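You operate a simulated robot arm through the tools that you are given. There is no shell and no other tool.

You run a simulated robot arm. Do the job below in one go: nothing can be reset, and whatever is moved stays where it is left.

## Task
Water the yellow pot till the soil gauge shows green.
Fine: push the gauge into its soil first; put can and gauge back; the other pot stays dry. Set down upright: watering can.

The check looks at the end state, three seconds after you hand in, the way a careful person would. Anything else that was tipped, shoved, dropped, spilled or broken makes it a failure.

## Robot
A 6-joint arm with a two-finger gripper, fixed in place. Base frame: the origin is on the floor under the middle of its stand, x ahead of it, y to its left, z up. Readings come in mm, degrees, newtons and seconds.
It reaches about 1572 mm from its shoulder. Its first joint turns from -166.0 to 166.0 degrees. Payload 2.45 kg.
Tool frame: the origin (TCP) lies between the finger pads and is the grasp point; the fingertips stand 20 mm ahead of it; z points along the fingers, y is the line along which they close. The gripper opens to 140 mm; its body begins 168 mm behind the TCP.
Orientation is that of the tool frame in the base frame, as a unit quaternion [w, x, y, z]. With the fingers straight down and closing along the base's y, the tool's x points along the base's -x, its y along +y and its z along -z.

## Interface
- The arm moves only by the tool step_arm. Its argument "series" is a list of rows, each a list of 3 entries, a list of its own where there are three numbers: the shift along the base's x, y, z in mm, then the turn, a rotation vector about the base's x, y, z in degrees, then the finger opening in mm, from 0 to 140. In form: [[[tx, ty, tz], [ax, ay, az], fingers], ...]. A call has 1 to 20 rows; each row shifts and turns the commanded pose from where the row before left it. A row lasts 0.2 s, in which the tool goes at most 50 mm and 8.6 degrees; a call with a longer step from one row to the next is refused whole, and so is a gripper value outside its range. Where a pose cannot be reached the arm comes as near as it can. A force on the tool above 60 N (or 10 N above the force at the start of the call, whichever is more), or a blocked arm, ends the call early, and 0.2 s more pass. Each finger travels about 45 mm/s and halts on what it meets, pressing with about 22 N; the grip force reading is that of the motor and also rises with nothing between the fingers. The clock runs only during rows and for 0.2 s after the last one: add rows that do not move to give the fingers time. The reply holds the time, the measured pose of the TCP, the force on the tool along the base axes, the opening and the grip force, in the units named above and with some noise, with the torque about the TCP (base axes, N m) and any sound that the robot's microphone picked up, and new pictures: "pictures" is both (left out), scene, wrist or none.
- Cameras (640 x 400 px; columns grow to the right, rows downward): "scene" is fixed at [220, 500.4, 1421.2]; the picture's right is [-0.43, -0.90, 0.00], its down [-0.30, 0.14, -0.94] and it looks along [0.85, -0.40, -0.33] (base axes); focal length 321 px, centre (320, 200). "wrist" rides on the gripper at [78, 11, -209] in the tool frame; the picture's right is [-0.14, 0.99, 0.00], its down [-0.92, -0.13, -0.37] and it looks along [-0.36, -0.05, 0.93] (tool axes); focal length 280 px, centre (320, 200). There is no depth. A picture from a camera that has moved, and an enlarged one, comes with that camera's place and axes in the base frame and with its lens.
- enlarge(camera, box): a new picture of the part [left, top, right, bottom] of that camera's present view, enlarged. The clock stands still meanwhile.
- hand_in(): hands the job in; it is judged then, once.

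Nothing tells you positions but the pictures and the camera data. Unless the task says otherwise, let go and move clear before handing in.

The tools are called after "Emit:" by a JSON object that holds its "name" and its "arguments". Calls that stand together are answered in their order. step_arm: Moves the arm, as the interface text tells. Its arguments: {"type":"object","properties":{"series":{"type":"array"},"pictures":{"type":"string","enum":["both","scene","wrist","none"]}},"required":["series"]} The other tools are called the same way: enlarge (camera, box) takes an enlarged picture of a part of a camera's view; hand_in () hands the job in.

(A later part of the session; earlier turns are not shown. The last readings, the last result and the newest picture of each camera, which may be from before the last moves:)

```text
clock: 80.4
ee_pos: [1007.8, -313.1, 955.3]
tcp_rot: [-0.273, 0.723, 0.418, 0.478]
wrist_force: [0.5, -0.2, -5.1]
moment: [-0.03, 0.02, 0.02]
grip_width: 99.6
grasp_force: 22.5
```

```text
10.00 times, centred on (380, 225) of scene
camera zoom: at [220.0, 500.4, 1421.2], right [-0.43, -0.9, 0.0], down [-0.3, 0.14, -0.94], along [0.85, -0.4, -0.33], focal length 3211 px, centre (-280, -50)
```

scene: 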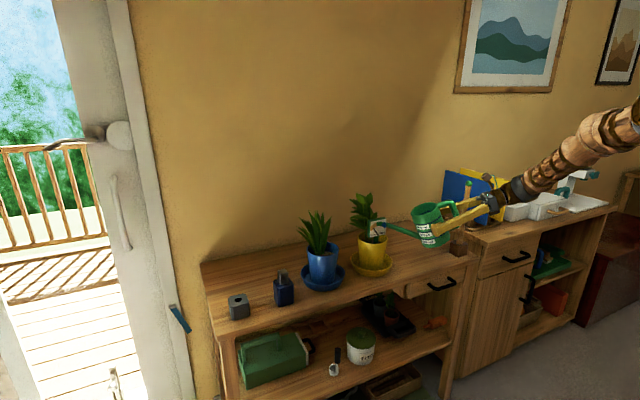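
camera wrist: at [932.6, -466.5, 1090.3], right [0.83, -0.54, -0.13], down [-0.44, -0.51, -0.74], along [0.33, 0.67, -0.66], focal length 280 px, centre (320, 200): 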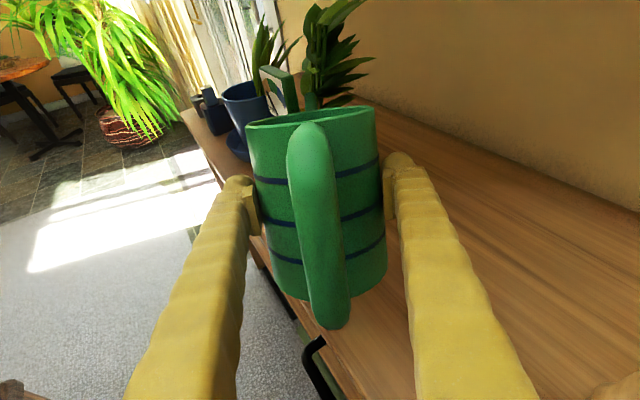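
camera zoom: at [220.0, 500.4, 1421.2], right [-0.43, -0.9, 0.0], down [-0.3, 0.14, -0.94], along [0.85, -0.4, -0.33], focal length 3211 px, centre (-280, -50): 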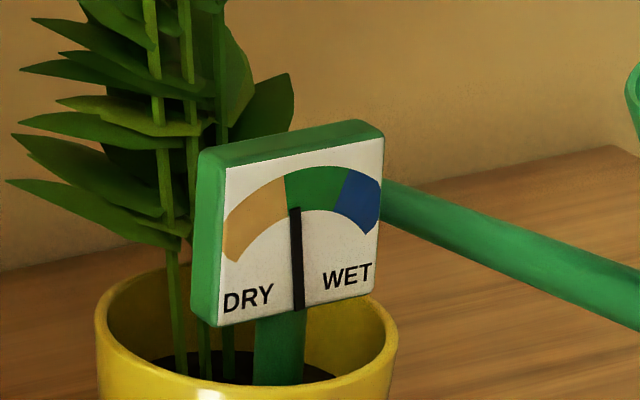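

Emit:
{"name": "step_arm", "arguments": {"series": [[[0.1, 0.1, 9.6], [-2.6, 1.5, 0], 80], [[0.2, 0.2, 9.6], [-2.6, 1.5, 0], 80], [[0.1, 0.1, 3.2], [-0.866, 0.5, 0], 80], [[0, 0, 0], [0, 0, 0], 80], [[0, 0, 0], [0, 0, 0], 80], [[-0.2, -0.2, -12.8], [3.464, -2, 0], 80], [[-0.2, -0.2, -9.6], [2.6, -1.5, 0], 80], [[0, 0, 0], [0, 0, 0], 80], [[0, 0, 0], [0, 0, 0], 80]], "pictures": "none"}}

Emit:
{"name": "enlarge", "arguments": {"camera": "scene", "box": [365, 205, 395, 245]}}

```text
clock: 82.4
ee_pos: [1006.5, -312.7, 954.4]
tcp_rot: [-0.274, 0.722, 0.418, 0.479]
wrist_force: [-0.4, 0.2, -5.2]
moment: [-0.01, 0.04, -0.01]
grip_width: 99.8
grasp_force: 22.2
```

```text
10.00 times, centred on (380, 225) of scene
camera zoom: at [220.0, 500.4, 1421.2], right [-0.43, -0.9, 0.0], down [-0.3, 0.14, -0.94], along [0.85, -0.4, -0.33], focal length 3211 px, centre (-280, -50)
```

zoom: 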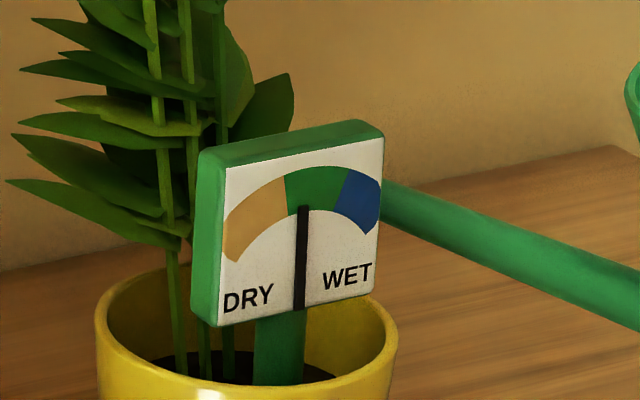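

The needle now sits solidly in green, at +2° in a band running from about −6° to +21°. I'll tip the can back and withdraw the spout along its own line.

Emit:
{"name": "step_arm", "arguments": {"series": [[[-1, -1.8, 0], [2.6, -1.5, 0], 80], [[-2, -3.5, 0], [2.6, -1.5, 0], 80], [[-5, -8.7, 3], [2.6, -1.5, 0], 80], [[-6, -10, 6], [2.6, -1.5, 0], 80], [[-6, -6, 12], [2.6, -1.5, 0], 80], [[-2, 0, 16], [2.6, -1.5, 0], 80], [[0, 0, 16], [2.6, -1.5, 0], 80], [[0, 0, 10], [1.732, -1, 0], 80], [[0, 0, 0], [0, 0, 0], 80], [[0, 0, 0], [0, 0, 0], 80]]}}

Emit:
{"name": "enlarge", "arguments": {"camera": "scene", "box": [340, 160, 500, 290]}}

Emit:
{"name": "enlarge", "arguments": {"camera": "scene", "box": [365, 205, 395, 245]}}

```text
clock: 84.6
ee_pos: [986.0, -344.1, 1017.9]
tcp_rot: [-0.352, 0.613, 0.354, 0.613]
wrist_force: [0.4, 0.8, -5.3]
moment: [-0.02, -0.01, 0.0]
grip_width: 99.7
grasp_force: 22.0
camera wrist: at [891.4, -531.0, 1097.4], right [0.86, -0.5, -0.13], down [-0.29, -0.26, -0.92], along [0.42, 0.83, -0.37], focal length 280 px, centre (320, 200)
```

scene: 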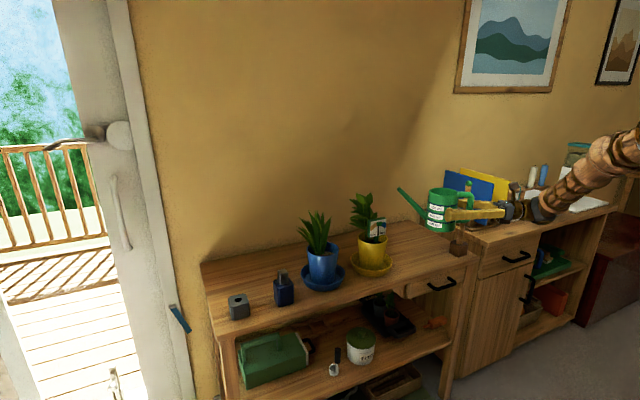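
wrist: 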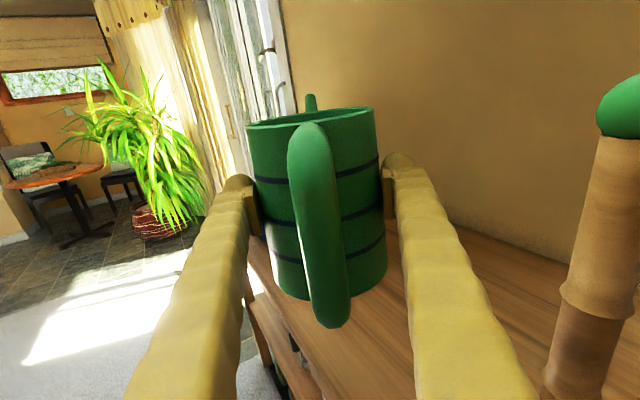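

```text
3.08 times, centred on (420, 225) of scene
camera zoom: at [220.0, 500.4, 1421.2], right [-0.43, -0.9, 0.0], down [-0.3, 0.14, -0.94], along [0.85, -0.4, -0.33], focal length 988 px, centre (12, 123)
```

zoom: 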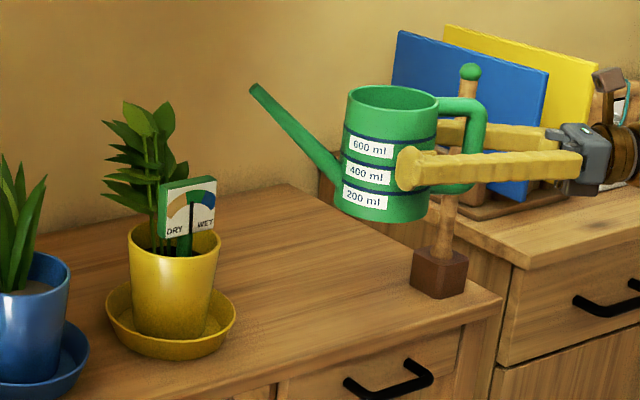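

```text
10.00 times, centred on (380, 225) of scene
camera zoom: at [220.0, 500.4, 1421.2], right [-0.43, -0.9, 0.0], down [-0.3, 0.14, -0.94], along [0.85, -0.4, -0.33], focal length 3211 px, centre (-280, -50)
```

zoom: 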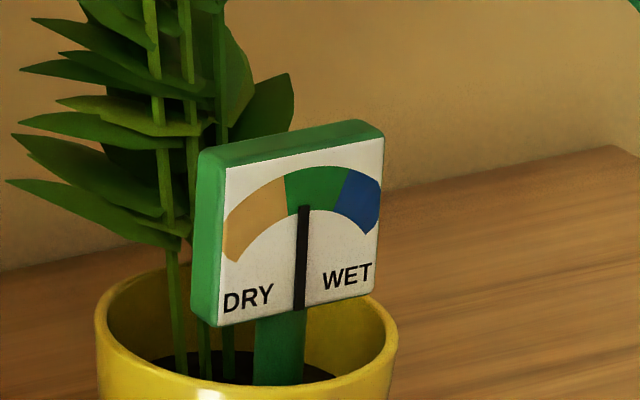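

The gauge reads green and I see no spill. Now I'll yaw the can back to its original heading.

Emit:
{"name": "step_arm", "arguments": {"series": [[[0, 0, 0], [0, 0, -4], 80], [[0, 0, 0], [0, 0, -5.5], 80], [[0, 0, 0], [0, 0, -5.5], 80], [[0, 0, 0], [0, 0, -5.5], 80], [[0, 0, 0], [0, 0, -5.5], 80], [[0, 0, 0], [0, 0, -5.5], 80], [[0, 0, 0], [0, 0, -5.5], 80], [[0, 0, 0], [0, 0, -5.5], 80], [[0, 0, 0], [0, 0, -5.5], 80], [[0, 0, 0], [0, 0, -5.5], 80], [[0, 0, 0], [0, 0, -5.5], 80], [[0, 0, 0], [0, 0, -3.1], 80], [[0, 0, 0], [0, 0, 0], 80], [[0, 0, 0], [0, 0, 0], 80]]}}

```text
clock: 87.6
ee_pos: [985.0, -342.7, 1017.3]
tcp_rot: [0.015, 0.708, -0.012, 0.706]
wrist_force: [0.5, 0.1, -5.7]
moment: [0.0, 0.01, 0.0]
grip_width: 99.4
grasp_force: 21.8
camera wrist: at [777.0, -347.0, 1096.6], right [-0.04, -0.99, -0.13], down [-0.37, 0.14, -0.92], along [0.93, 0.01, -0.37], focal length 280 px, centre (320, 200)
```

scene: 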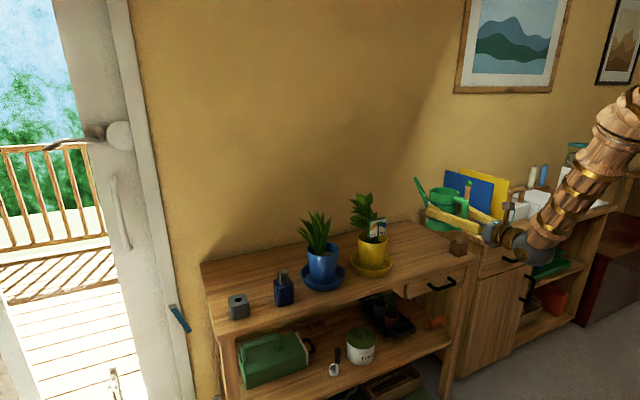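
wrist: 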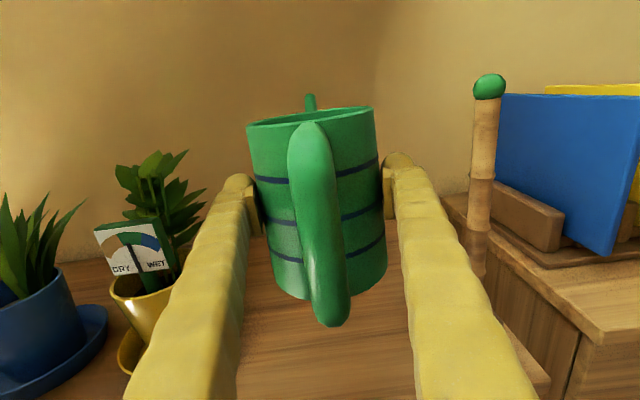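

Emit:
{"name": "enlarge", "arguments": {"camera": "wrist", "box": [200, 80, 440, 280]}}

Emit:
{"name": "enlarge", "arguments": {"camera": "wrist", "box": [240, 220, 400, 340]}}

```text
2.00 times, centred on (320, 180) of wrist
camera zoom: at [777.0, -347.0, 1096.6], right [-0.04, -0.99, -0.13], down [-0.37, 0.14, -0.92], along [0.93, 0.01, -0.37], focal length 561 px, centre (320, 240)
```

zoom: 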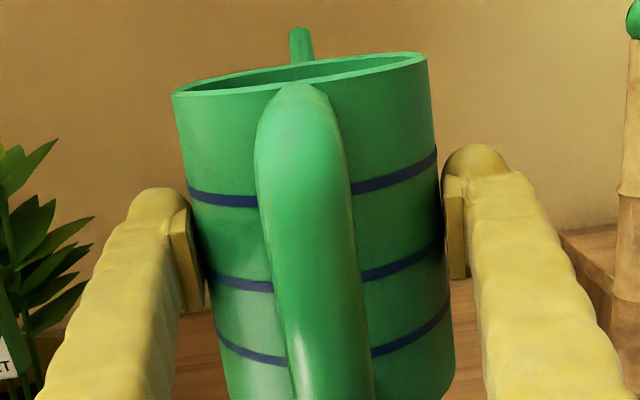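

```text
3.33 times, centred on (320, 280) of wrist
camera zoom: at [777.0, -347.0, 1096.6], right [-0.04, -0.99, -0.13], down [-0.37, 0.14, -0.92], along [0.93, 0.01, -0.37], focal length 935 px, centre (320, -67)
```

zoom: 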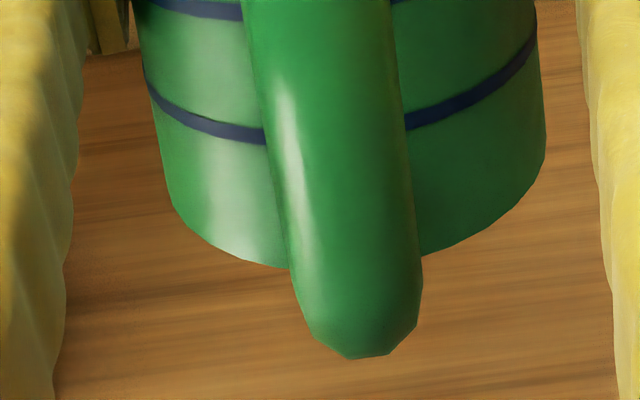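

The can crept about 5 mm forward in the grip and pitched about 1°; I'll compensate for both. Moving it back over its original spot now.

Emit:
{"name": "step_arm", "arguments": {"series": [[[12, 3, 0], [0, -0.2, 0], 80], [[18, 4, 0], [0, -0.2, 0], 80], [[18, 4, 0], [0, -0.2, 0], 80], [[18, 4, 0], [0, -0.2, 0], 80], [[18, 4, 0], [0, -0.2, 0], 80], [[17, 3.7, 0], [0, -0.2, 0], 80], [[0, 0, -10], [0, 0, 0], 80], [[0, 0, -18], [0, 0, 0], 80], [[0, 0, -20], [0, 0, 0], 80], [[0, 0, -20], [0, 0, 0], 80], [[0, 0, -20], [0, 0, 0], 80], [[0, 0, -20], [0, 0, 0], 80], [[0, 0, -15], [0, 0, 0], 80], [[0, 0, 0], [0, 0, 0], 80], [[0, 0, 0], [0, 0, 0], 80]]}}

Emit:
{"name": "enlarge", "arguments": {"camera": "scene", "box": [370, 180, 490, 300]}}

Emit:
{"name": "enlarge", "arguments": {"camera": "wrist", "box": [200, 80, 440, 280]}}

```text
clock: 90.8
ee_pos: [1085.8, -321.0, 894.1]
tcp_rot: [0.015, 0.701, -0.012, 0.713]
wrist_force: [-0.1, -0.2, -5.7]
moment: [-0.02, 0.03, 0.01]
grip_width: 99.6
grasp_force: 22.4
camera wrist: at [876.1, -325.0, 969.2], right [-0.03, -0.99, -0.13], down [-0.35, 0.14, -0.93], along [0.94, 0.01, -0.35], focal length 280 px, centre (320, 200)
```

scene: 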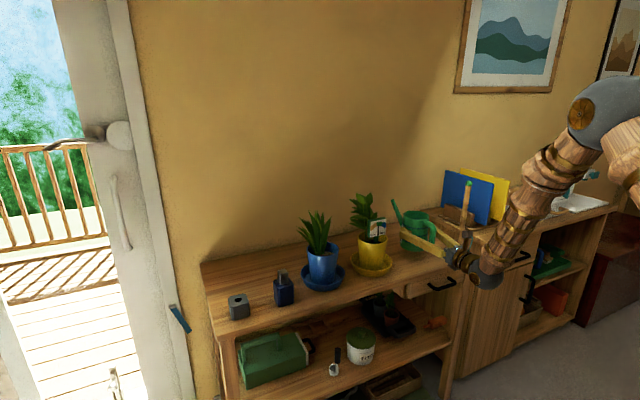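
wrist: 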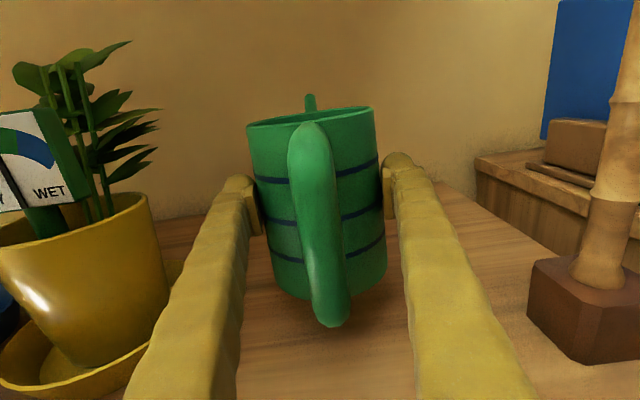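

```text
3.33 times, centred on (430, 240) of scene
camera zoom: at [220.0, 500.4, 1421.2], right [-0.43, -0.9, 0.0], down [-0.3, 0.14, -0.94], along [0.85, -0.4, -0.33], focal length 1070 px, centre (-47, 67)
```

zoom: 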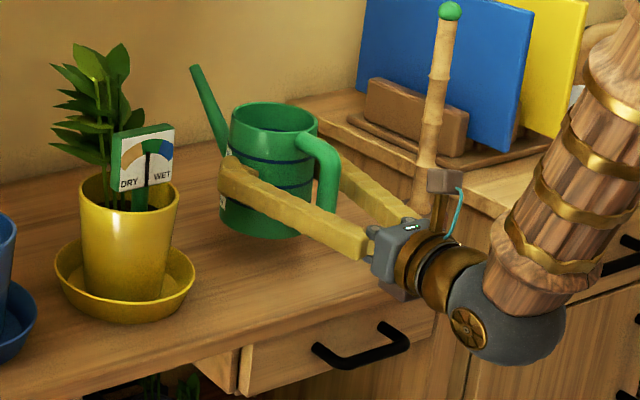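

```text
2.00 times, centred on (320, 180) of wrist
camera zoom: at [876.1, -325.0, 969.2], right [-0.03, -0.99, -0.13], down [-0.35, 0.14, -0.93], along [0.94, 0.01, -0.35], focal length 561 px, centre (320, 240)
```

zoom: 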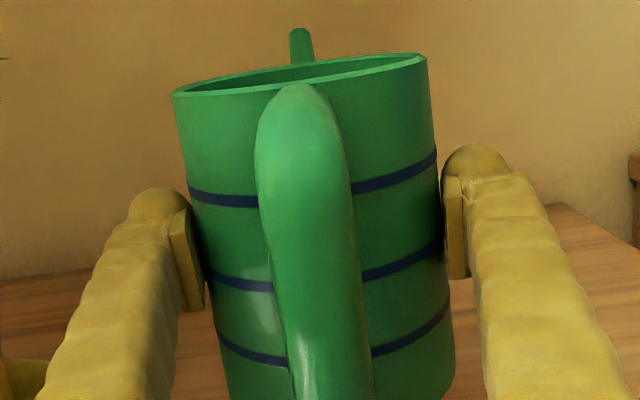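

Emit:
{"name": "step_arm", "arguments": {"series": [[[0, 0, -14], [0, 0, 0], 80], [[0, 0, -12], [0, 0, 0], 80], [[0, 0, -9], [0, 0, 0], 80], [[0, 0, 0], [0, 0, 0], 80]], "pictures": "none"}}

Emit:
{"name": "step_arm", "arguments": {"series": [[[0, 0, -2], [0, 0, 0], 80], [[0, 0, -1.5], [0, 0, 0], 80], [[0, 0, 0], [0, 0, 0], 80]], "pictures": "none"}}

```text
clock: 91.8
ee_pos: [1085.0, -321.2, 860.3]
tcp_rot: [0.016, 0.701, -0.013, 0.713]
wrist_force: [-0.3, -0.3, -5.2]
moment: [-0.01, 0.06, 0.01]
grip_width: 99.0
grasp_force: 21.9
```

```text
clock: 92.6
ee_pos: [1086.0, -321.6, 856.5]
tcp_rot: [0.014, 0.7, -0.011, 0.714]
wrist_force: [0.0, 0.8, -5.0]
moment: [0.0, 0.06, 0.0]
grip_width: 99.3
grasp_force: 22.4
```

Emit:
{"name": "step_arm", "arguments": {"series": [[[0, 0, -1.5], [0, 0, 0], 80], [[0, 0, -1.5], [0, 0, 0], 80], [[0, 0, 0], [0, 0, 0], 80]], "pictures": "none"}}

Emit:
{"name": "step_arm", "arguments": {"series": [[[0, 0, -1.2], [0, 0, 0], 80], [[0, 0, 0], [0, 0, 0], 80]], "pictures": "none"}}

```text
clock: 93.4
ee_pos: [1085.8, -321.4, 852.3]
tcp_rot: [0.014, 0.7, -0.011, 0.714]
wrist_force: [0.3, -0.5, -5.0]
moment: [-0.01, 0.02, -0.01]
grip_width: 99.1
grasp_force: 21.6
```

```text
clock: 94.0
ee_pos: [1084.9, -319.9, 851.4]
tcp_rot: [0.014, 0.701, -0.012, 0.713]
wrist_force: [-0.2, -0.1, -5.5]
moment: [0.01, 0.03, -0.04]
grip_width: 99.2
grasp_force: 22.2
```

Emit:
{"name": "step_arm", "arguments": {"series": [[[0, 0, -1], [0, 0, 0], 80], [[0, 0, 0], [0, 0, 0], 80]], "pictures": "none"}}

Emit:
{"name": "step_arm", "arguments": {"series": [[[0, 0, -1], [0, 0, 0], 80], [[0, 0, 0], [0, 0, 0], 80]]}}

Emit:
{"name": "enlarge", "arguments": {"camera": "scene", "box": [380, 190, 480, 290]}}

Emit:
{"name": "enlarge", "arguments": {"camera": "wrist", "box": [230, 200, 410, 350]}}

```text
clock: 94.6
ee_pos: [1085.3, -321.1, 850.6]
tcp_rot: [0.015, 0.7, -0.012, 0.713]
wrist_force: [-0.3, 0.3, -4.7]
moment: [0.0, 0.02, 0.0]
grip_width: 99.2
grasp_force: 22.0
```

```text
clock: 95.2
ee_pos: [1086.8, -320.6, 850.6]
tcp_rot: [0.014, 0.7, -0.011, 0.714]
wrist_force: [-0.8, -0.3, 3.3]
moment: [0.25, 0.32, 0.03]
grip_width: 99.1
grasp_force: 22.0
camera wrist: at [875.7, -324.3, 925.5], right [-0.03, -0.99, -0.13], down [-0.35, 0.14, -0.93], along [0.94, 0.01, -0.35], focal length 280 px, centre (320, 200)
```

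scene: 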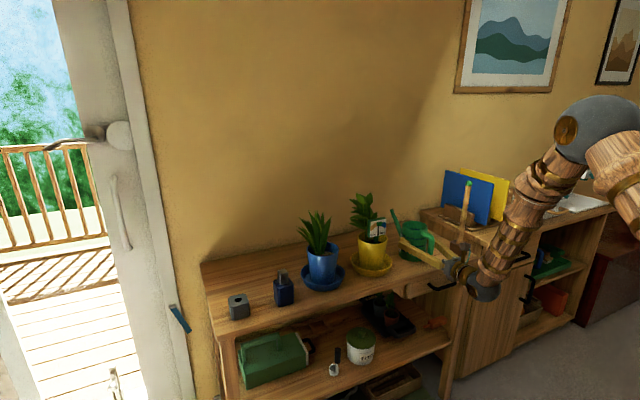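
wrist: 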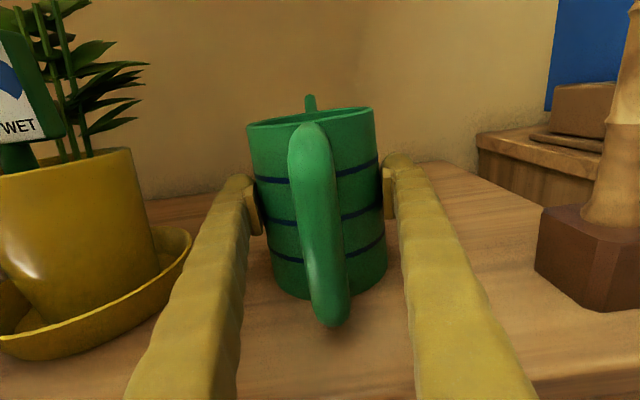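

```text
4.00 times, centred on (430, 240) of scene
camera zoom: at [220.0, 500.4, 1421.2], right [-0.43, -0.9, 0.0], down [-0.3, 0.14, -0.94], along [0.85, -0.4, -0.33], focal length 1284 px, centre (-120, 40)
```

zoom: 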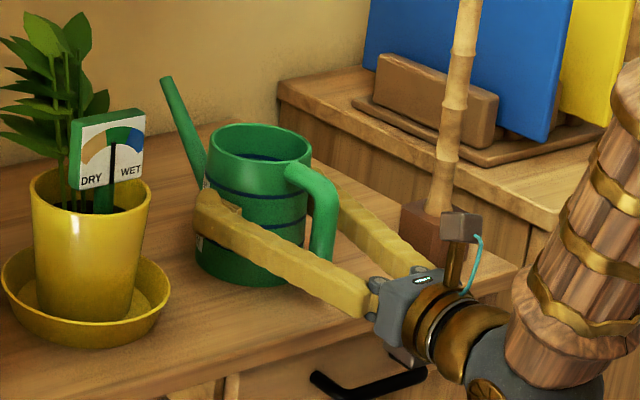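

```text
2.67 times, centred on (320, 275) of wrist
camera zoom: at [875.7, -324.3, 925.5], right [-0.03, -0.99, -0.13], down [-0.35, 0.14, -0.93], along [0.94, 0.01, -0.35], focal length 748 px, centre (320, 0)
```

zoom: 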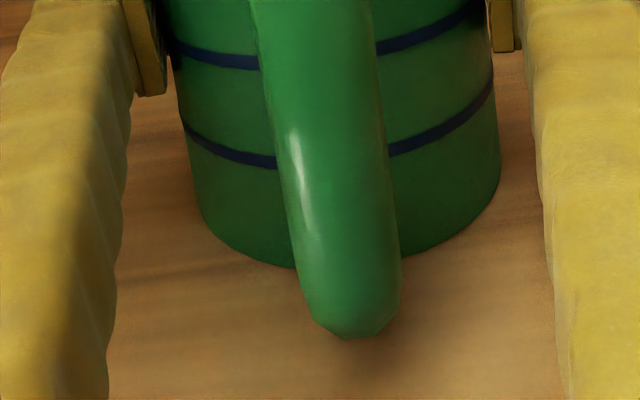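

The table now supports the can, since the force has flipped sign. I'll release gently and check that it stands upright at its place.

Emit:
{"name": "step_arm", "arguments": {"series": [[[0, 0, 0.6], [0, 0, 0], 80], [[0, 0, 0], [0, 0, 0], 80], [[0, 0, 0], [0, 0, 0], 101], [[0, 0, 0], [0, 0, 0], 106], [[0, 0, 0], [0, 0, 0], 114], [[0, 0, 0], [0, 0, 0], 124], [[0, 0, 0], [0, 0, 0], 135], [[0, 0, 0], [0, 0, 0], 135], [[0, 0, 0], [0, 0, 0], 135]]}}

Emit:
{"name": "enlarge", "arguments": {"camera": "wrist", "box": [200, 80, 440, 280]}}

Emit:
{"name": "enlarge", "arguments": {"camera": "scene", "box": [380, 190, 480, 290]}}

```text
clock: 97.2
ee_pos: [1085.6, -321.1, 851.6]
tcp_rot: [0.014, 0.7, -0.012, 0.714]
wrist_force: [-0.6, -0.3, 0.2]
moment: [0.02, 0.0, 0.0]
grip_width: 135.1
grasp_force: 0.0
camera wrist: at [875.8, -324.1, 925.4], right [-0.03, -0.99, -0.13], down [-0.35, 0.14, -0.93], along [0.94, 0.01, -0.35], focal length 280 px, centre (320, 200)
```

scene: 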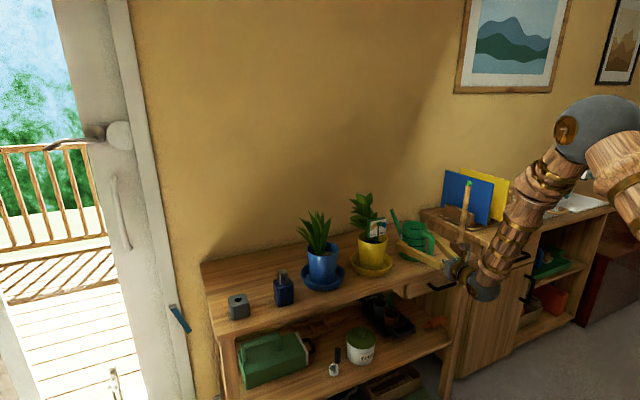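
wrist: 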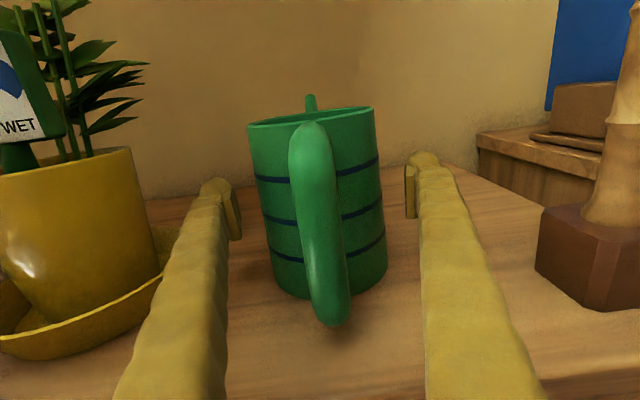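

```text
2.00 times, centred on (320, 180) of wrist
camera zoom: at [875.8, -324.1, 925.4], right [-0.03, -0.99, -0.13], down [-0.35, 0.14, -0.93], along [0.94, 0.01, -0.35], focal length 561 px, centre (320, 240)
```

zoom: 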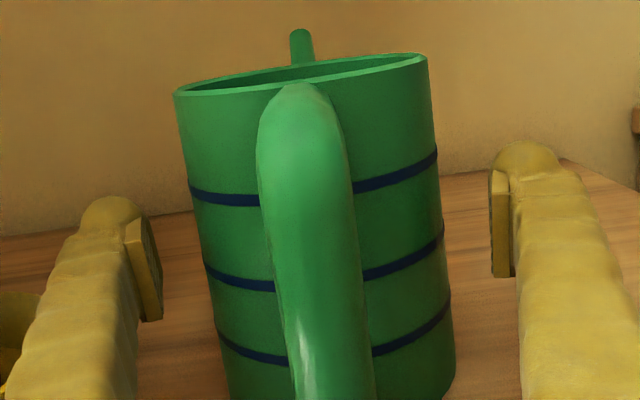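

```text
4.00 times, centred on (430, 240) of scene
camera zoom: at [220.0, 500.4, 1421.2], right [-0.43, -0.9, 0.0], down [-0.3, 0.14, -0.94], along [0.85, -0.4, -0.33], focal length 1284 px, centre (-120, 40)
```

zoom: 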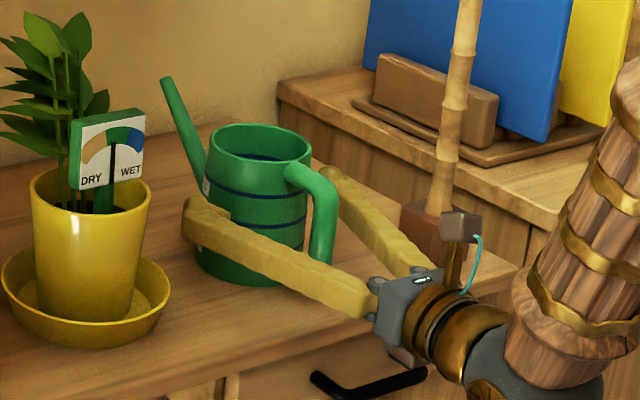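

The can stands upright at its original spot. I'll back the fingers straight out.

Emit:
{"name": "step_arm", "arguments": {"series": [[[-20, 0.7, 0], [0, 0, 0], 135], [[-35, 1.3, 0], [0, 0, 0], 135], [[-42, 1.5, 0], [0, 0, 0], 135], [[-42, 1.5, 0], [0, 0, 0], 135], [[-42, 1.5, 0], [0, 0, 0], 135], [[-30, 1, 0], [0, 0, 0], 135], [[0, 0, 35], [0, 0, 0], 135], [[0, 0, 45], [0, 0, 0], 135], [[0, 0, 45], [0, 0, 0], 135], [[0, 0, 45], [0, 0, 0], 135], [[0, 0, 45], [0, 0, 0], 130], [[0, 0, 20], [0, 1.2, 2.1], 125], [[0, 0, 0], [0, 0, 0], 125]]}}

Emit:
{"name": "enlarge", "arguments": {"camera": "scene", "box": [340, 180, 480, 290]}}

Emit:
{"name": "enlarge", "arguments": {"camera": "wrist", "box": [240, 180, 400, 340]}}

```text
clock: 100.0
ee_pos: [875.3, -312.8, 1086.5]
tcp_rot: [0.002, 0.708, 0.0, 0.706]
wrist_force: [-0.5, 0.3, 0.7]
moment: [0.01, -0.02, -0.01]
grip_width: 125.0
grasp_force: 0.0
camera wrist: at [667.2, -324.9, 1165.7], right [0.0, -0.99, -0.13], down [-0.37, 0.12, -0.92], along [0.93, 0.05, -0.37], focal length 280 px, centre (320, 200)
```

scene: 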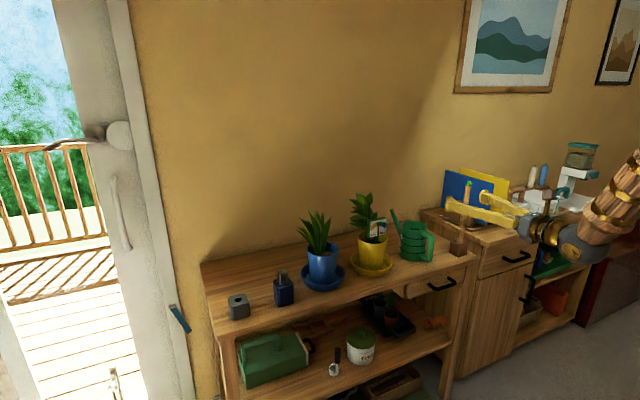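
wrist: 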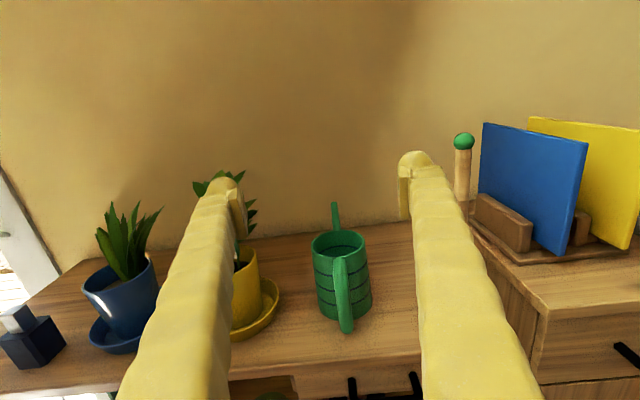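

```text
3.64 times, centred on (410, 235) of scene
camera zoom: at [220.0, 500.4, 1421.2], right [-0.43, -0.9, 0.0], down [-0.3, 0.14, -0.94], along [0.85, -0.4, -0.33], focal length 1168 px, centre (-7, 73)
```

zoom: 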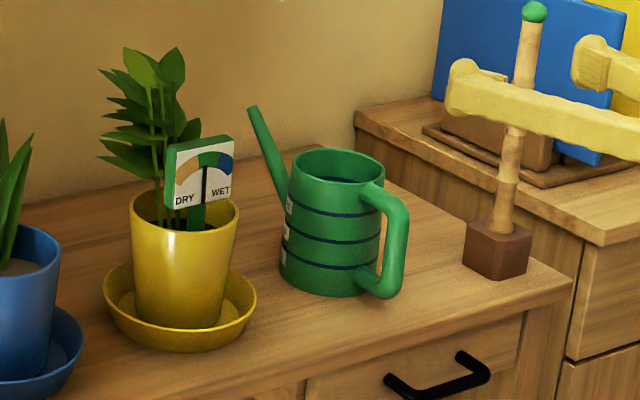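

```text
2.50 times, centred on (320, 260) of wrist
camera zoom: at [667.2, -324.9, 1165.7], right [0.0, -0.99, -0.13], down [-0.37, 0.12, -0.92], along [0.93, 0.05, -0.37], focal length 701 px, centre (320, 50)
```

zoom: 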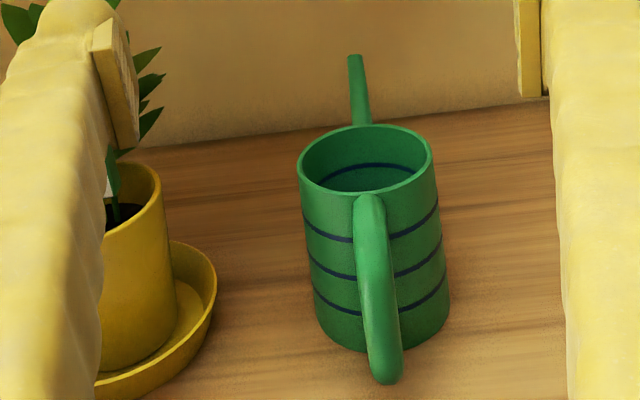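

The can is back within about 2–3 mm of its original spot, by direct picture comparison. Next I'll reorient the gripper to point down again so I can fetch the gauge.

Emit:
{"name": "step_arm", "arguments": {"series": [[[0, 0, 0], [-8.4, 0, 0], 125], [[0, 0, 0], [-8.4, 0, 0], 125], [[0, 0, 0], [-8.4, 0, 0], 125], [[0, 0, 0], [-8.4, 0, 0], 125], [[0, 0, 0], [-8.4, 0, 0], 125], [[0, 0, 0], [-8.4, 0, 0], 125], [[0, 0, 0], [-8.4, 0, 0], 125], [[0, 0, 0], [-8.4, 0, 0], 125], [[0, 0, 0], [-8.4, 0, 0], 125], [[0, 0, 0], [-8.4, 0, 0], 125], [[0, 0, 0], [-8.4, 0, 0], 125], [[0, 0, 0], [-8.4, 0, 0], 125], [[0, 0, 0], [-8.4, 0, 0], 125], [[0, 0, 0], [-8.4, 0, 0], 125], [[0, 0, 0], [-8.4, 0, 0], 125], [[0, 0, 0], [-8.4, 0, 0], 125], [[0, 0, 0], [-8.4, 0, 0], 125], [[0, 0, 0], [-8.4, 0, 0], 125], [[0, 0, 0], [-8.4, 0, 0], 125], [[0, 0, 0], [-8.4, 0, 0], 125]], "pictures": "none"}}

Emit:
{"name": "step_arm", "arguments": {"series": [[[0, 0, 0], [-6, 0, 0], 110], [[0, 0, 0], [-6, 0, 0], 100], [[0, 0, 0], [0, 0, 0], 96], [[0, 0, 0], [0, 8.2, 0], 96], [[0, 0, 0], [0, 8.2, 0], 96], [[0, 0, 0], [0, 8.2, 0], 96], [[0, 0, 0], [0, 8.2, 0], 96], [[0, 0, 0], [0, 8.2, 0], 96], [[0, 0, 0], [0, 8.2, 0], 96], [[0, 0, 0], [0, 8.2, 0], 96], [[0, 0, 0], [0, 8.2, 0], 96], [[0, 0, 0], [0, 8.2, 0], 96], [[0, 0, 0], [0, 8.2, 0], 96], [[0, 0, 0], [0, 8, 0], 96], [[0, 0, 0], [0, 0, 0], 96], [[0, 0, 0], [0, 0, 0], 96]]}}

```text
clock: 104.2
ee_pos: [874.3, -312.7, 1085.5]
tcp_rot: [0.704, 0.071, 0.703, 0.074]
wrist_force: [-0.1, 0.0, -0.4]
moment: [0.0, -0.03, 0.02]
grip_width: 124.9
grasp_force: 0.0
```

```text
clock: 107.6
ee_pos: [875.0, -312.8, 1085.0]
tcp_rot: [0.001, -0.002, 1.0, 0.0]
wrist_force: [0.6, 0.6, -0.6]
moment: [-0.02, -0.01, -0.01]
grip_width: 95.8
grasp_force: 0.1
camera wrist: at [797.0, -303.7, 1294.9], right [0.13, 0.99, 0.0], down [0.92, -0.12, 0.37], along [0.37, -0.05, -0.93], focal length 280 px, centre (320, 200)
```

scene: 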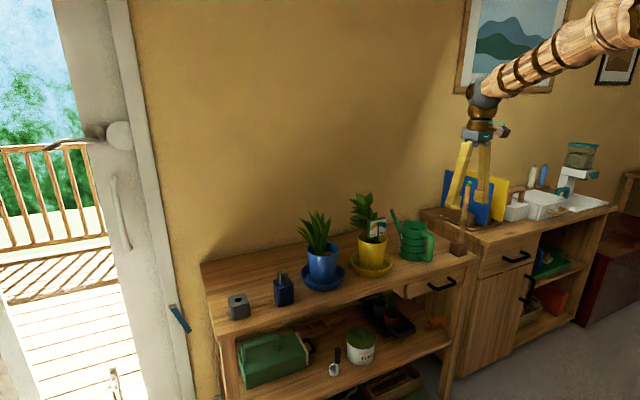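
wrist: 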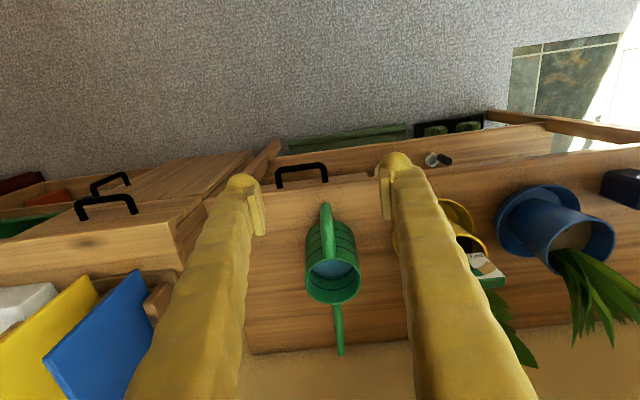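

Emit:
{"name": "step_arm", "arguments": {"series": [[[0, 0, 35], [0, 0, -0.25], 96], [[0, 0, 35], [0, 0, 0], 96], [[27.5, 27.6, 0], [0, 0, 0], 96], [[27.5, 27.6, 0], [0, 0, 0], 96], [[27.5, 27.6, 0], [0, 0, 0], 96], [[27.5, 27.6, 0], [0, 0, 0], 96], [[27.5, 27.6, 0], [0, 0, 0], 96], [[27.5, 27.6, 0], [0, 0, 0], 96], [[27.5, 27.6, 0], [0, 0, 0], 96], [[0, 0, 0], [0, 0, 0], 96], [[0, 0, 0], [0, 0, 0], 96], [[0, 0, 0], [0, 0, 0], 96]]}}

Emit:
{"name": "enlarge", "arguments": {"camera": "wrist", "box": [220, 60, 420, 240]}}

```text
clock: 110.2
ee_pos: [1068.9, -119.1, 1155.6]
tcp_rot: [0.001, 0.0, 1.0, 0.001]
wrist_force: [-0.7, 0.1, -0.3]
moment: [0.01, 0.02, 0.01]
grip_width: 95.9
grasp_force: 0.1
camera wrist: at [991.3, -108.9, 1364.6], right [0.14, 0.99, 0.0], down [0.92, -0.13, 0.37], along [0.37, -0.05, -0.93], focal length 280 px, centre (320, 200)
```

scene: 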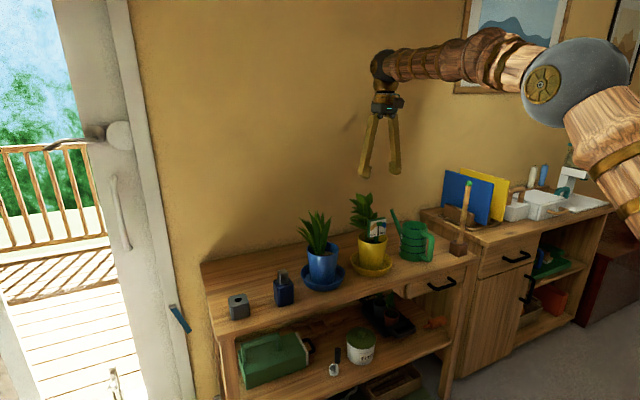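
wrist: 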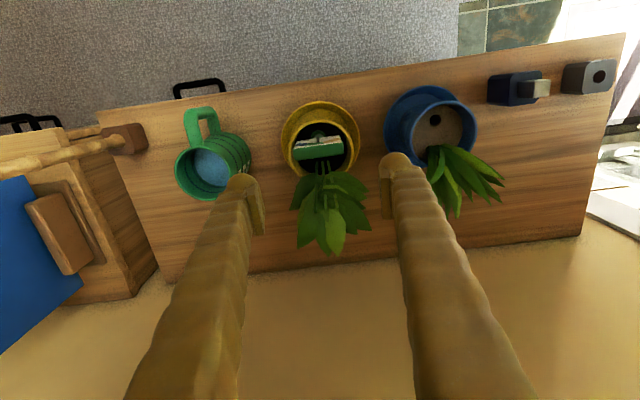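

```text
2.22 times, centred on (320, 150) of wrist
camera zoom: at [991.3, -108.9, 1364.6], right [0.14, 0.99, 0.0], down [0.92, -0.13, 0.37], along [0.37, -0.05, -0.93], focal length 623 px, centre (320, 311)
```

zoom: 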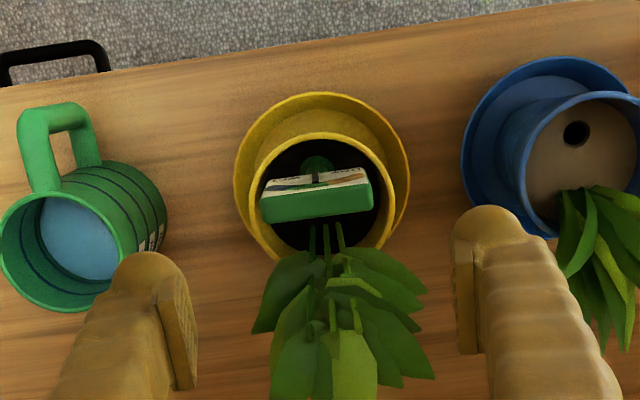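

The yellow soil is dark and wet, the blue soil is dry, and the gauge is undisturbed. I'll descend around the dial at exactly the pose where I released it.

Emit:
{"name": "step_arm", "arguments": {"series": [[[-1.7, -1.5, -35], [0, 0, 0], 97], [[0, 0, -40], [0, 0, 0], 97], [[0, 0, -40], [0, 0, 0], 97], [[0, 0, -35], [0, 0, 0], 97], [[0, 0, -25], [0, 0, 0], 97], [[0, 0, 0], [0, 0, 0], 97], [[0, 0, 0], [0, 0, 0], 97], [[0, 0, 0], [0, 0, 0], 97]]}}

Emit:
{"name": "enlarge", "arguments": {"camera": "wrist", "box": [220, 80, 420, 240]}}

```text
clock: 112.0
ee_pos: [1066.2, -122.5, 979.7]
tcp_rot: [0.001, 0.0, 1.0, 0.001]
wrist_force: [0.3, -0.1, 0.4]
moment: [0.01, 0.0, -0.03]
grip_width: 96.8
grasp_force: 0.0
camera wrist: at [988.9, -111.8, 1189.4], right [0.14, 0.99, 0.0], down [0.92, -0.13, 0.37], along [0.37, -0.05, -0.93], focal length 280 px, centre (320, 200)
```

scene: 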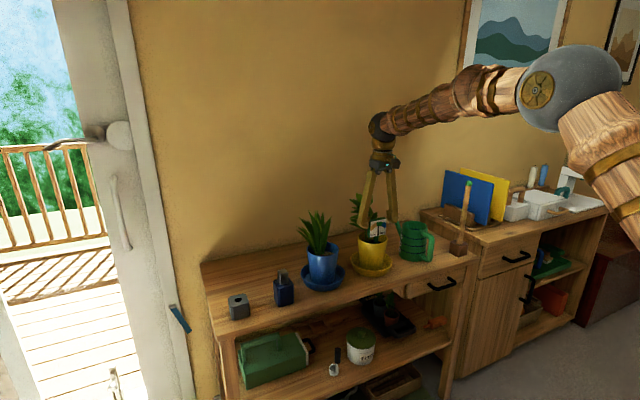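
wrist: 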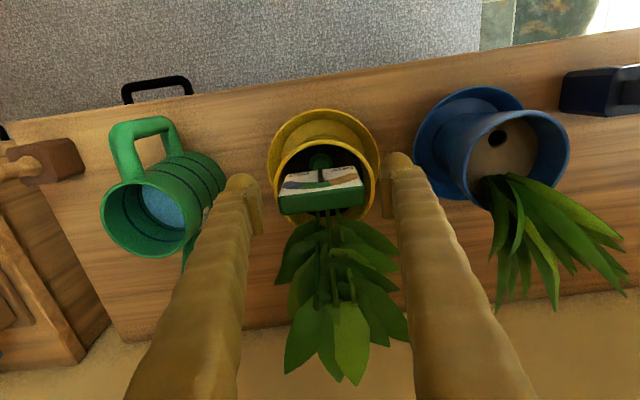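

```text
2.50 times, centred on (320, 160) of wrist
camera zoom: at [988.9, -111.8, 1189.4], right [0.14, 0.99, 0.0], down [0.92, -0.13, 0.37], along [0.37, -0.05, -0.93], focal length 701 px, centre (320, 300)
```

zoom: 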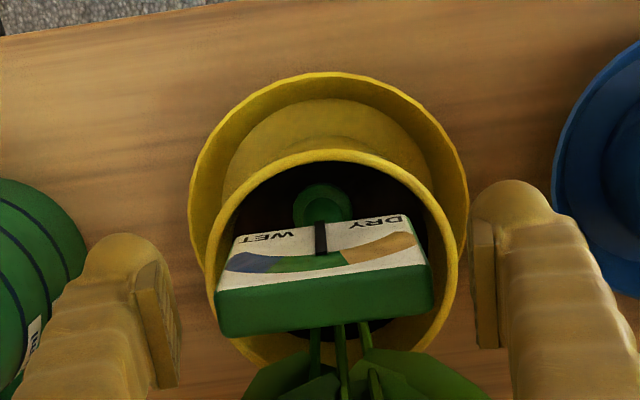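

Emit:
{"name": "step_arm", "arguments": {"series": [[[0.7, 1.4, -10], [0, 0, 0], 97], [[0, 0, -10.5], [0, 0, 0], 97], [[0, 0, 0], [0, 0, 0], 97], [[0, 0, 0], [0, 0, 0], 97], [[0, 0, 0], [0, 0, 0], 97]], "pictures": "wrist"}}

Emit:
{"name": "enlarge", "arguments": {"camera": "wrist", "box": [220, 80, 420, 240]}}

```text
clock: 113.2
ee_pos: [1067.9, -121.3, 959.4]
tcp_rot: [0.0, -0.001, 1.0, 0.0]
wrist_force: [0.2, -0.1, 0.6]
moment: [0.0, 0.02, 0.0]
grip_width: 96.9
grasp_force: 0.1
camera wrist: at [989.5, -110.9, 1169.1], right [0.14, 0.99, 0.0], down [0.92, -0.13, 0.37], along [0.37, -0.05, -0.93], focal length 280 px, centre (320, 200)
```

wrist: 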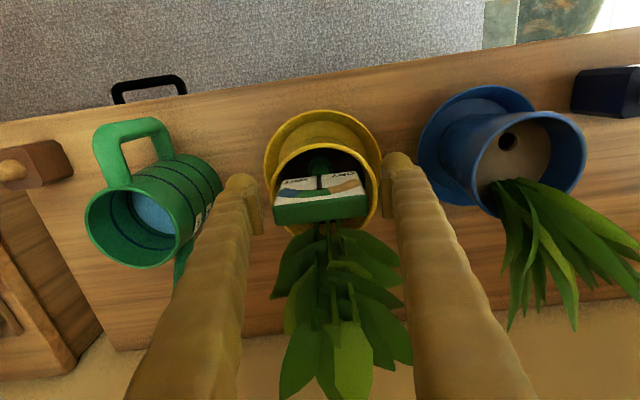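

```text
2.50 times, centred on (320, 160) of wrist
camera zoom: at [989.5, -110.9, 1169.1], right [0.14, 0.99, 0.0], down [0.92, -0.13, 0.37], along [0.37, -0.05, -0.93], focal length 701 px, centre (320, 300)
```

zoom: 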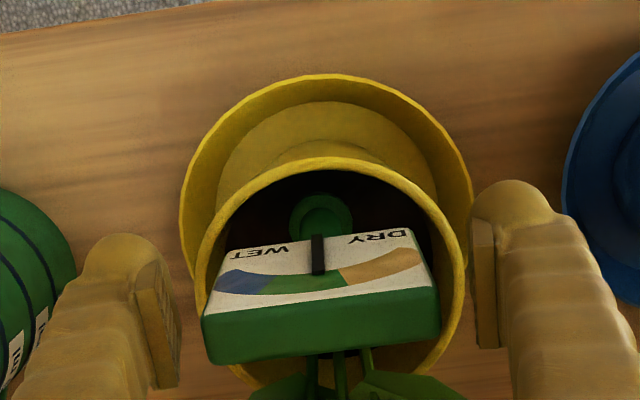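

This is exactly the release pose, and the needle is clearly in the green sector. Closing on the dial again.

Emit:
{"name": "step_arm", "arguments": {"series": [[[0, 0, 0], [0, 0, 0], 86], [[0, 0, 0], [0, 0, 0], 78], [[0, 0, 0], [0, 0, 0], 72], [[0, 0, 0], [0, 0, 0], 60], [[0, 0, 0], [0, 0, 0], 50], [[0, 0, 0], [0, 0, 0], 50], [[0, 0, 0], [0, 0, 0], 50]], "pictures": "none"}}

Emit:
{"name": "enlarge", "arguments": {"camera": "wrist", "box": [220, 80, 420, 240]}}

Emit:
{"name": "enlarge", "arguments": {"camera": "scene", "box": [340, 180, 440, 280]}}

```text
clock: 114.8
ee_pos: [1066.4, -121.3, 958.3]
tcp_rot: [0.001, 0.0, 1.0, 0.001]
wrist_force: [1.0, 0.3, 0.9]
moment: [-0.01, -0.01, 0.01]
grip_width: 74.1
grasp_force: 22.1
```

```text
2.50 times, centred on (320, 160) of wrist
camera zoom: at [989.4, -110.9, 1169.2], right [0.14, 0.99, 0.0], down [0.92, -0.13, 0.37], along [0.37, -0.05, -0.93], focal length 701 px, centre (320, 300)
```

zoom: 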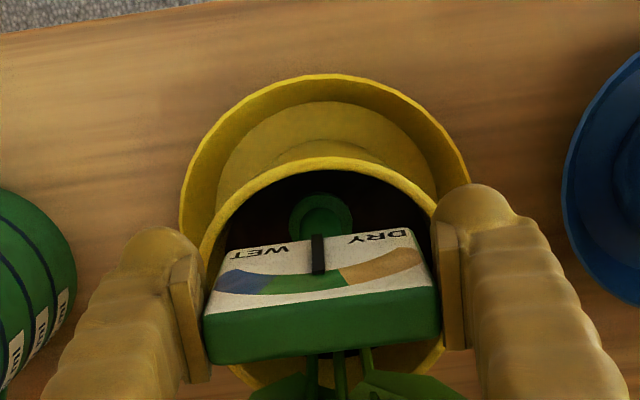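

```text
4.00 times, centred on (390, 230) of scene
camera zoom: at [220.0, 500.4, 1421.2], right [-0.43, -0.9, 0.0], down [-0.3, 0.14, -0.94], along [0.85, -0.4, -0.33], focal length 1284 px, centre (40, 80)
```

zoom: 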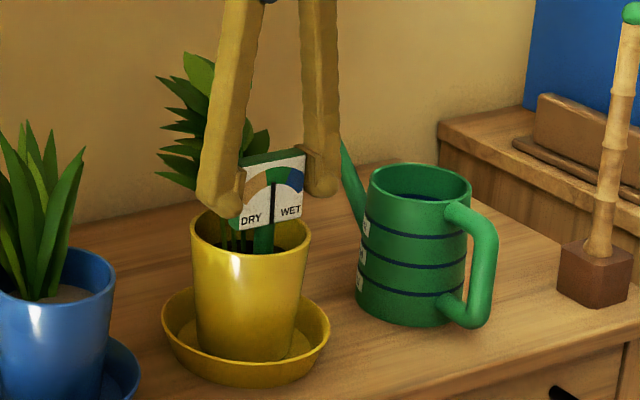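

Gripped at 74.1 mm. I'll pull the gauge straight up out of the soil.

Emit:
{"name": "step_arm", "arguments": {"series": [[[0, 0, 4], [0, 0, 0], 50], [[0, 0, 8], [0, 0, 0], 50], [[0, 0, 10], [0, 0, 0], 50], [[0, 0, 12], [0, 0, 0], 50], [[0, 0, 16], [0, 0, 0], 50], [[0, 0, 20], [0, 0, 0], 50], [[0, 0, 25], [0, 0, 0], 50], [[0, 0, 25], [0, 0, 0], 50], [[0, 0, 25], [0, 0, 0], 50], [[0, 0, 5], [0, 0, 0], 50], [[0, 0, 0], [0, 0, 0], 50]]}}

Emit:
{"name": "enlarge", "arguments": {"camera": "scene", "box": [340, 160, 440, 280]}}

Emit:
{"name": "enlarge", "arguments": {"camera": "wrist", "box": [240, 100, 400, 220]}}

```text
clock: 117.2
ee_pos: [1065.5, -119.2, 1109.0]
tcp_rot: [0.001, 0.0, 1.0, 0.002]
wrist_force: [-0.1, -0.7, 0.3]
moment: [0.02, 0.01, 0.02]
grip_width: 74.4
grasp_force: 22.3
camera wrist: at [987.9, -109.0, 1318.5], right [0.14, 0.99, 0.0], down [0.92, -0.13, 0.37], along [0.37, -0.05, -0.93], focal length 280 px, centre (320, 200)
```

scene: 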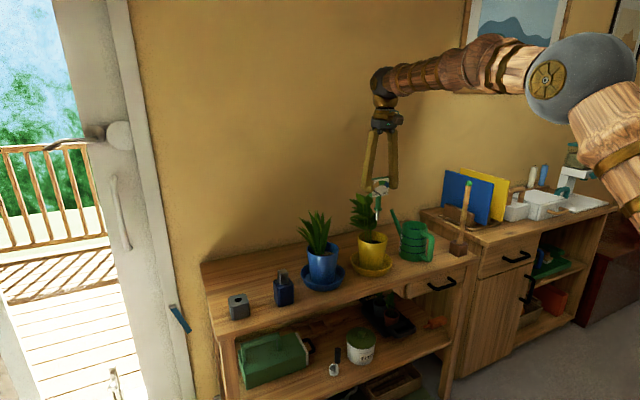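
wrist: 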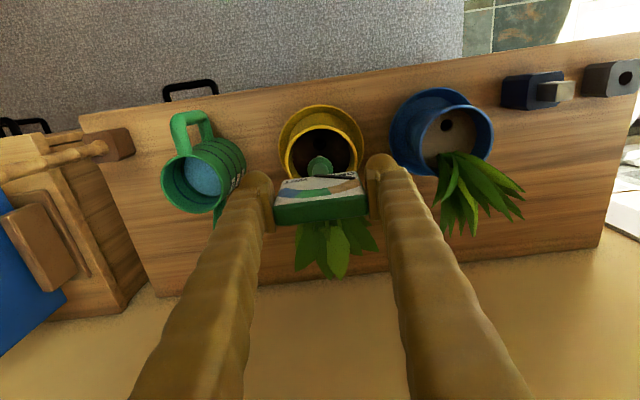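

```text
3.33 times, centred on (390, 220) of scene
camera zoom: at [220.0, 500.4, 1421.2], right [-0.43, -0.9, 0.0], down [-0.3, 0.14, -0.94], along [0.85, -0.4, -0.33], focal length 1070 px, centre (87, 133)
```

zoom: 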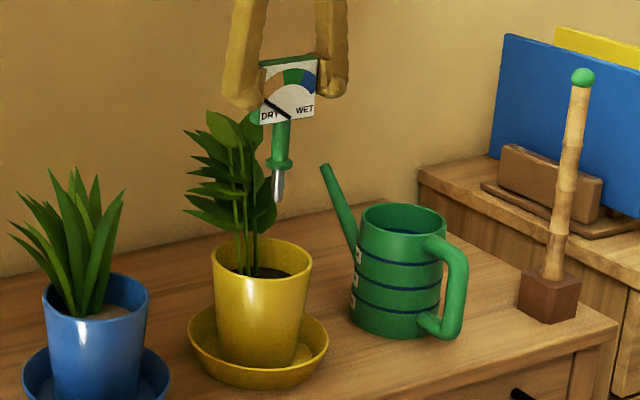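

```text
3.33 times, centred on (320, 160) of wrist
camera zoom: at [987.9, -109.0, 1318.5], right [0.14, 0.99, 0.0], down [0.92, -0.13, 0.37], along [0.37, -0.05, -0.93], focal length 935 px, centre (320, 333)
```

zoom: 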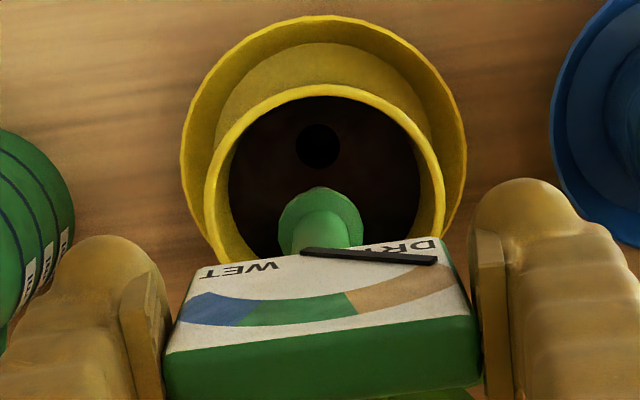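

The gauge is out cleanly. I'll carry it back along the same route in front of the plants to its block.

Emit:
{"name": "step_arm", "arguments": {"series": [[[-25, 0, 0], [0, 0, 0], 50], [[-32, 0, 0], [0, 0, 0], 50], [[-32, 8, 0], [0, 0, 0], 50], [[0, 38, 0], [0, 0, 0], 50], [[0, 45, 0], [0, 0, 0], 50], [[0, 45, 0], [0, 0, 0], 50], [[0, 45, 0], [0, 0, 0], 50], [[0, 45, 0], [0, 0, 0], 50], [[0, 45, 0], [0, 0, 0], 50], [[0, 45, 0], [0, 0, 0], 50], [[0, 45, 0], [0, 0, 0], 50], [[0, 45, 0], [0, 0, 0], 50], [[0, 45, 0], [0, 0, 0], 50], [[0, 35, 0], [0, 0, 0], 50], [[0, 13.4, 0], [0, 0, 0], 50], [[0, 0, 0], [0, 0, 0], 50], [[0, 0, 0], [0, 0, 0], 50]], "pictures": "wrist"}}

```text
clock: 120.8
ee_pos: [975.5, 380.6, 1110.2]
tcp_rot: [0.001, -0.001, 1.0, 0.001]
wrist_force: [0.2, -0.1, -1.1]
moment: [-0.01, -0.02, -0.02]
grip_width: 74.4
grasp_force: 22.3
camera wrist: at [898.4, 390.6, 1320.0], right [0.14, 0.99, 0.0], down [0.92, -0.13, 0.37], along [0.37, -0.05, -0.93], focal length 280 px, centre (320, 200)
```

wrist: 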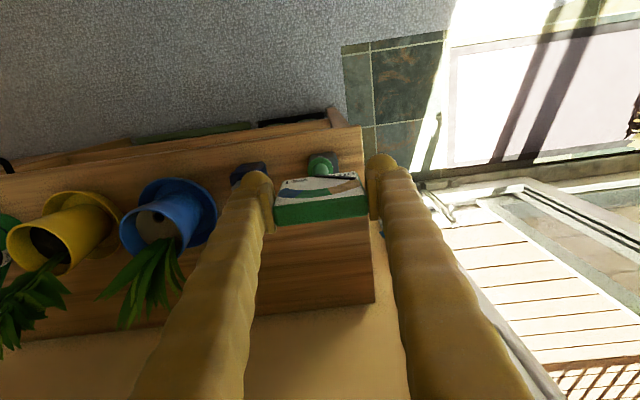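

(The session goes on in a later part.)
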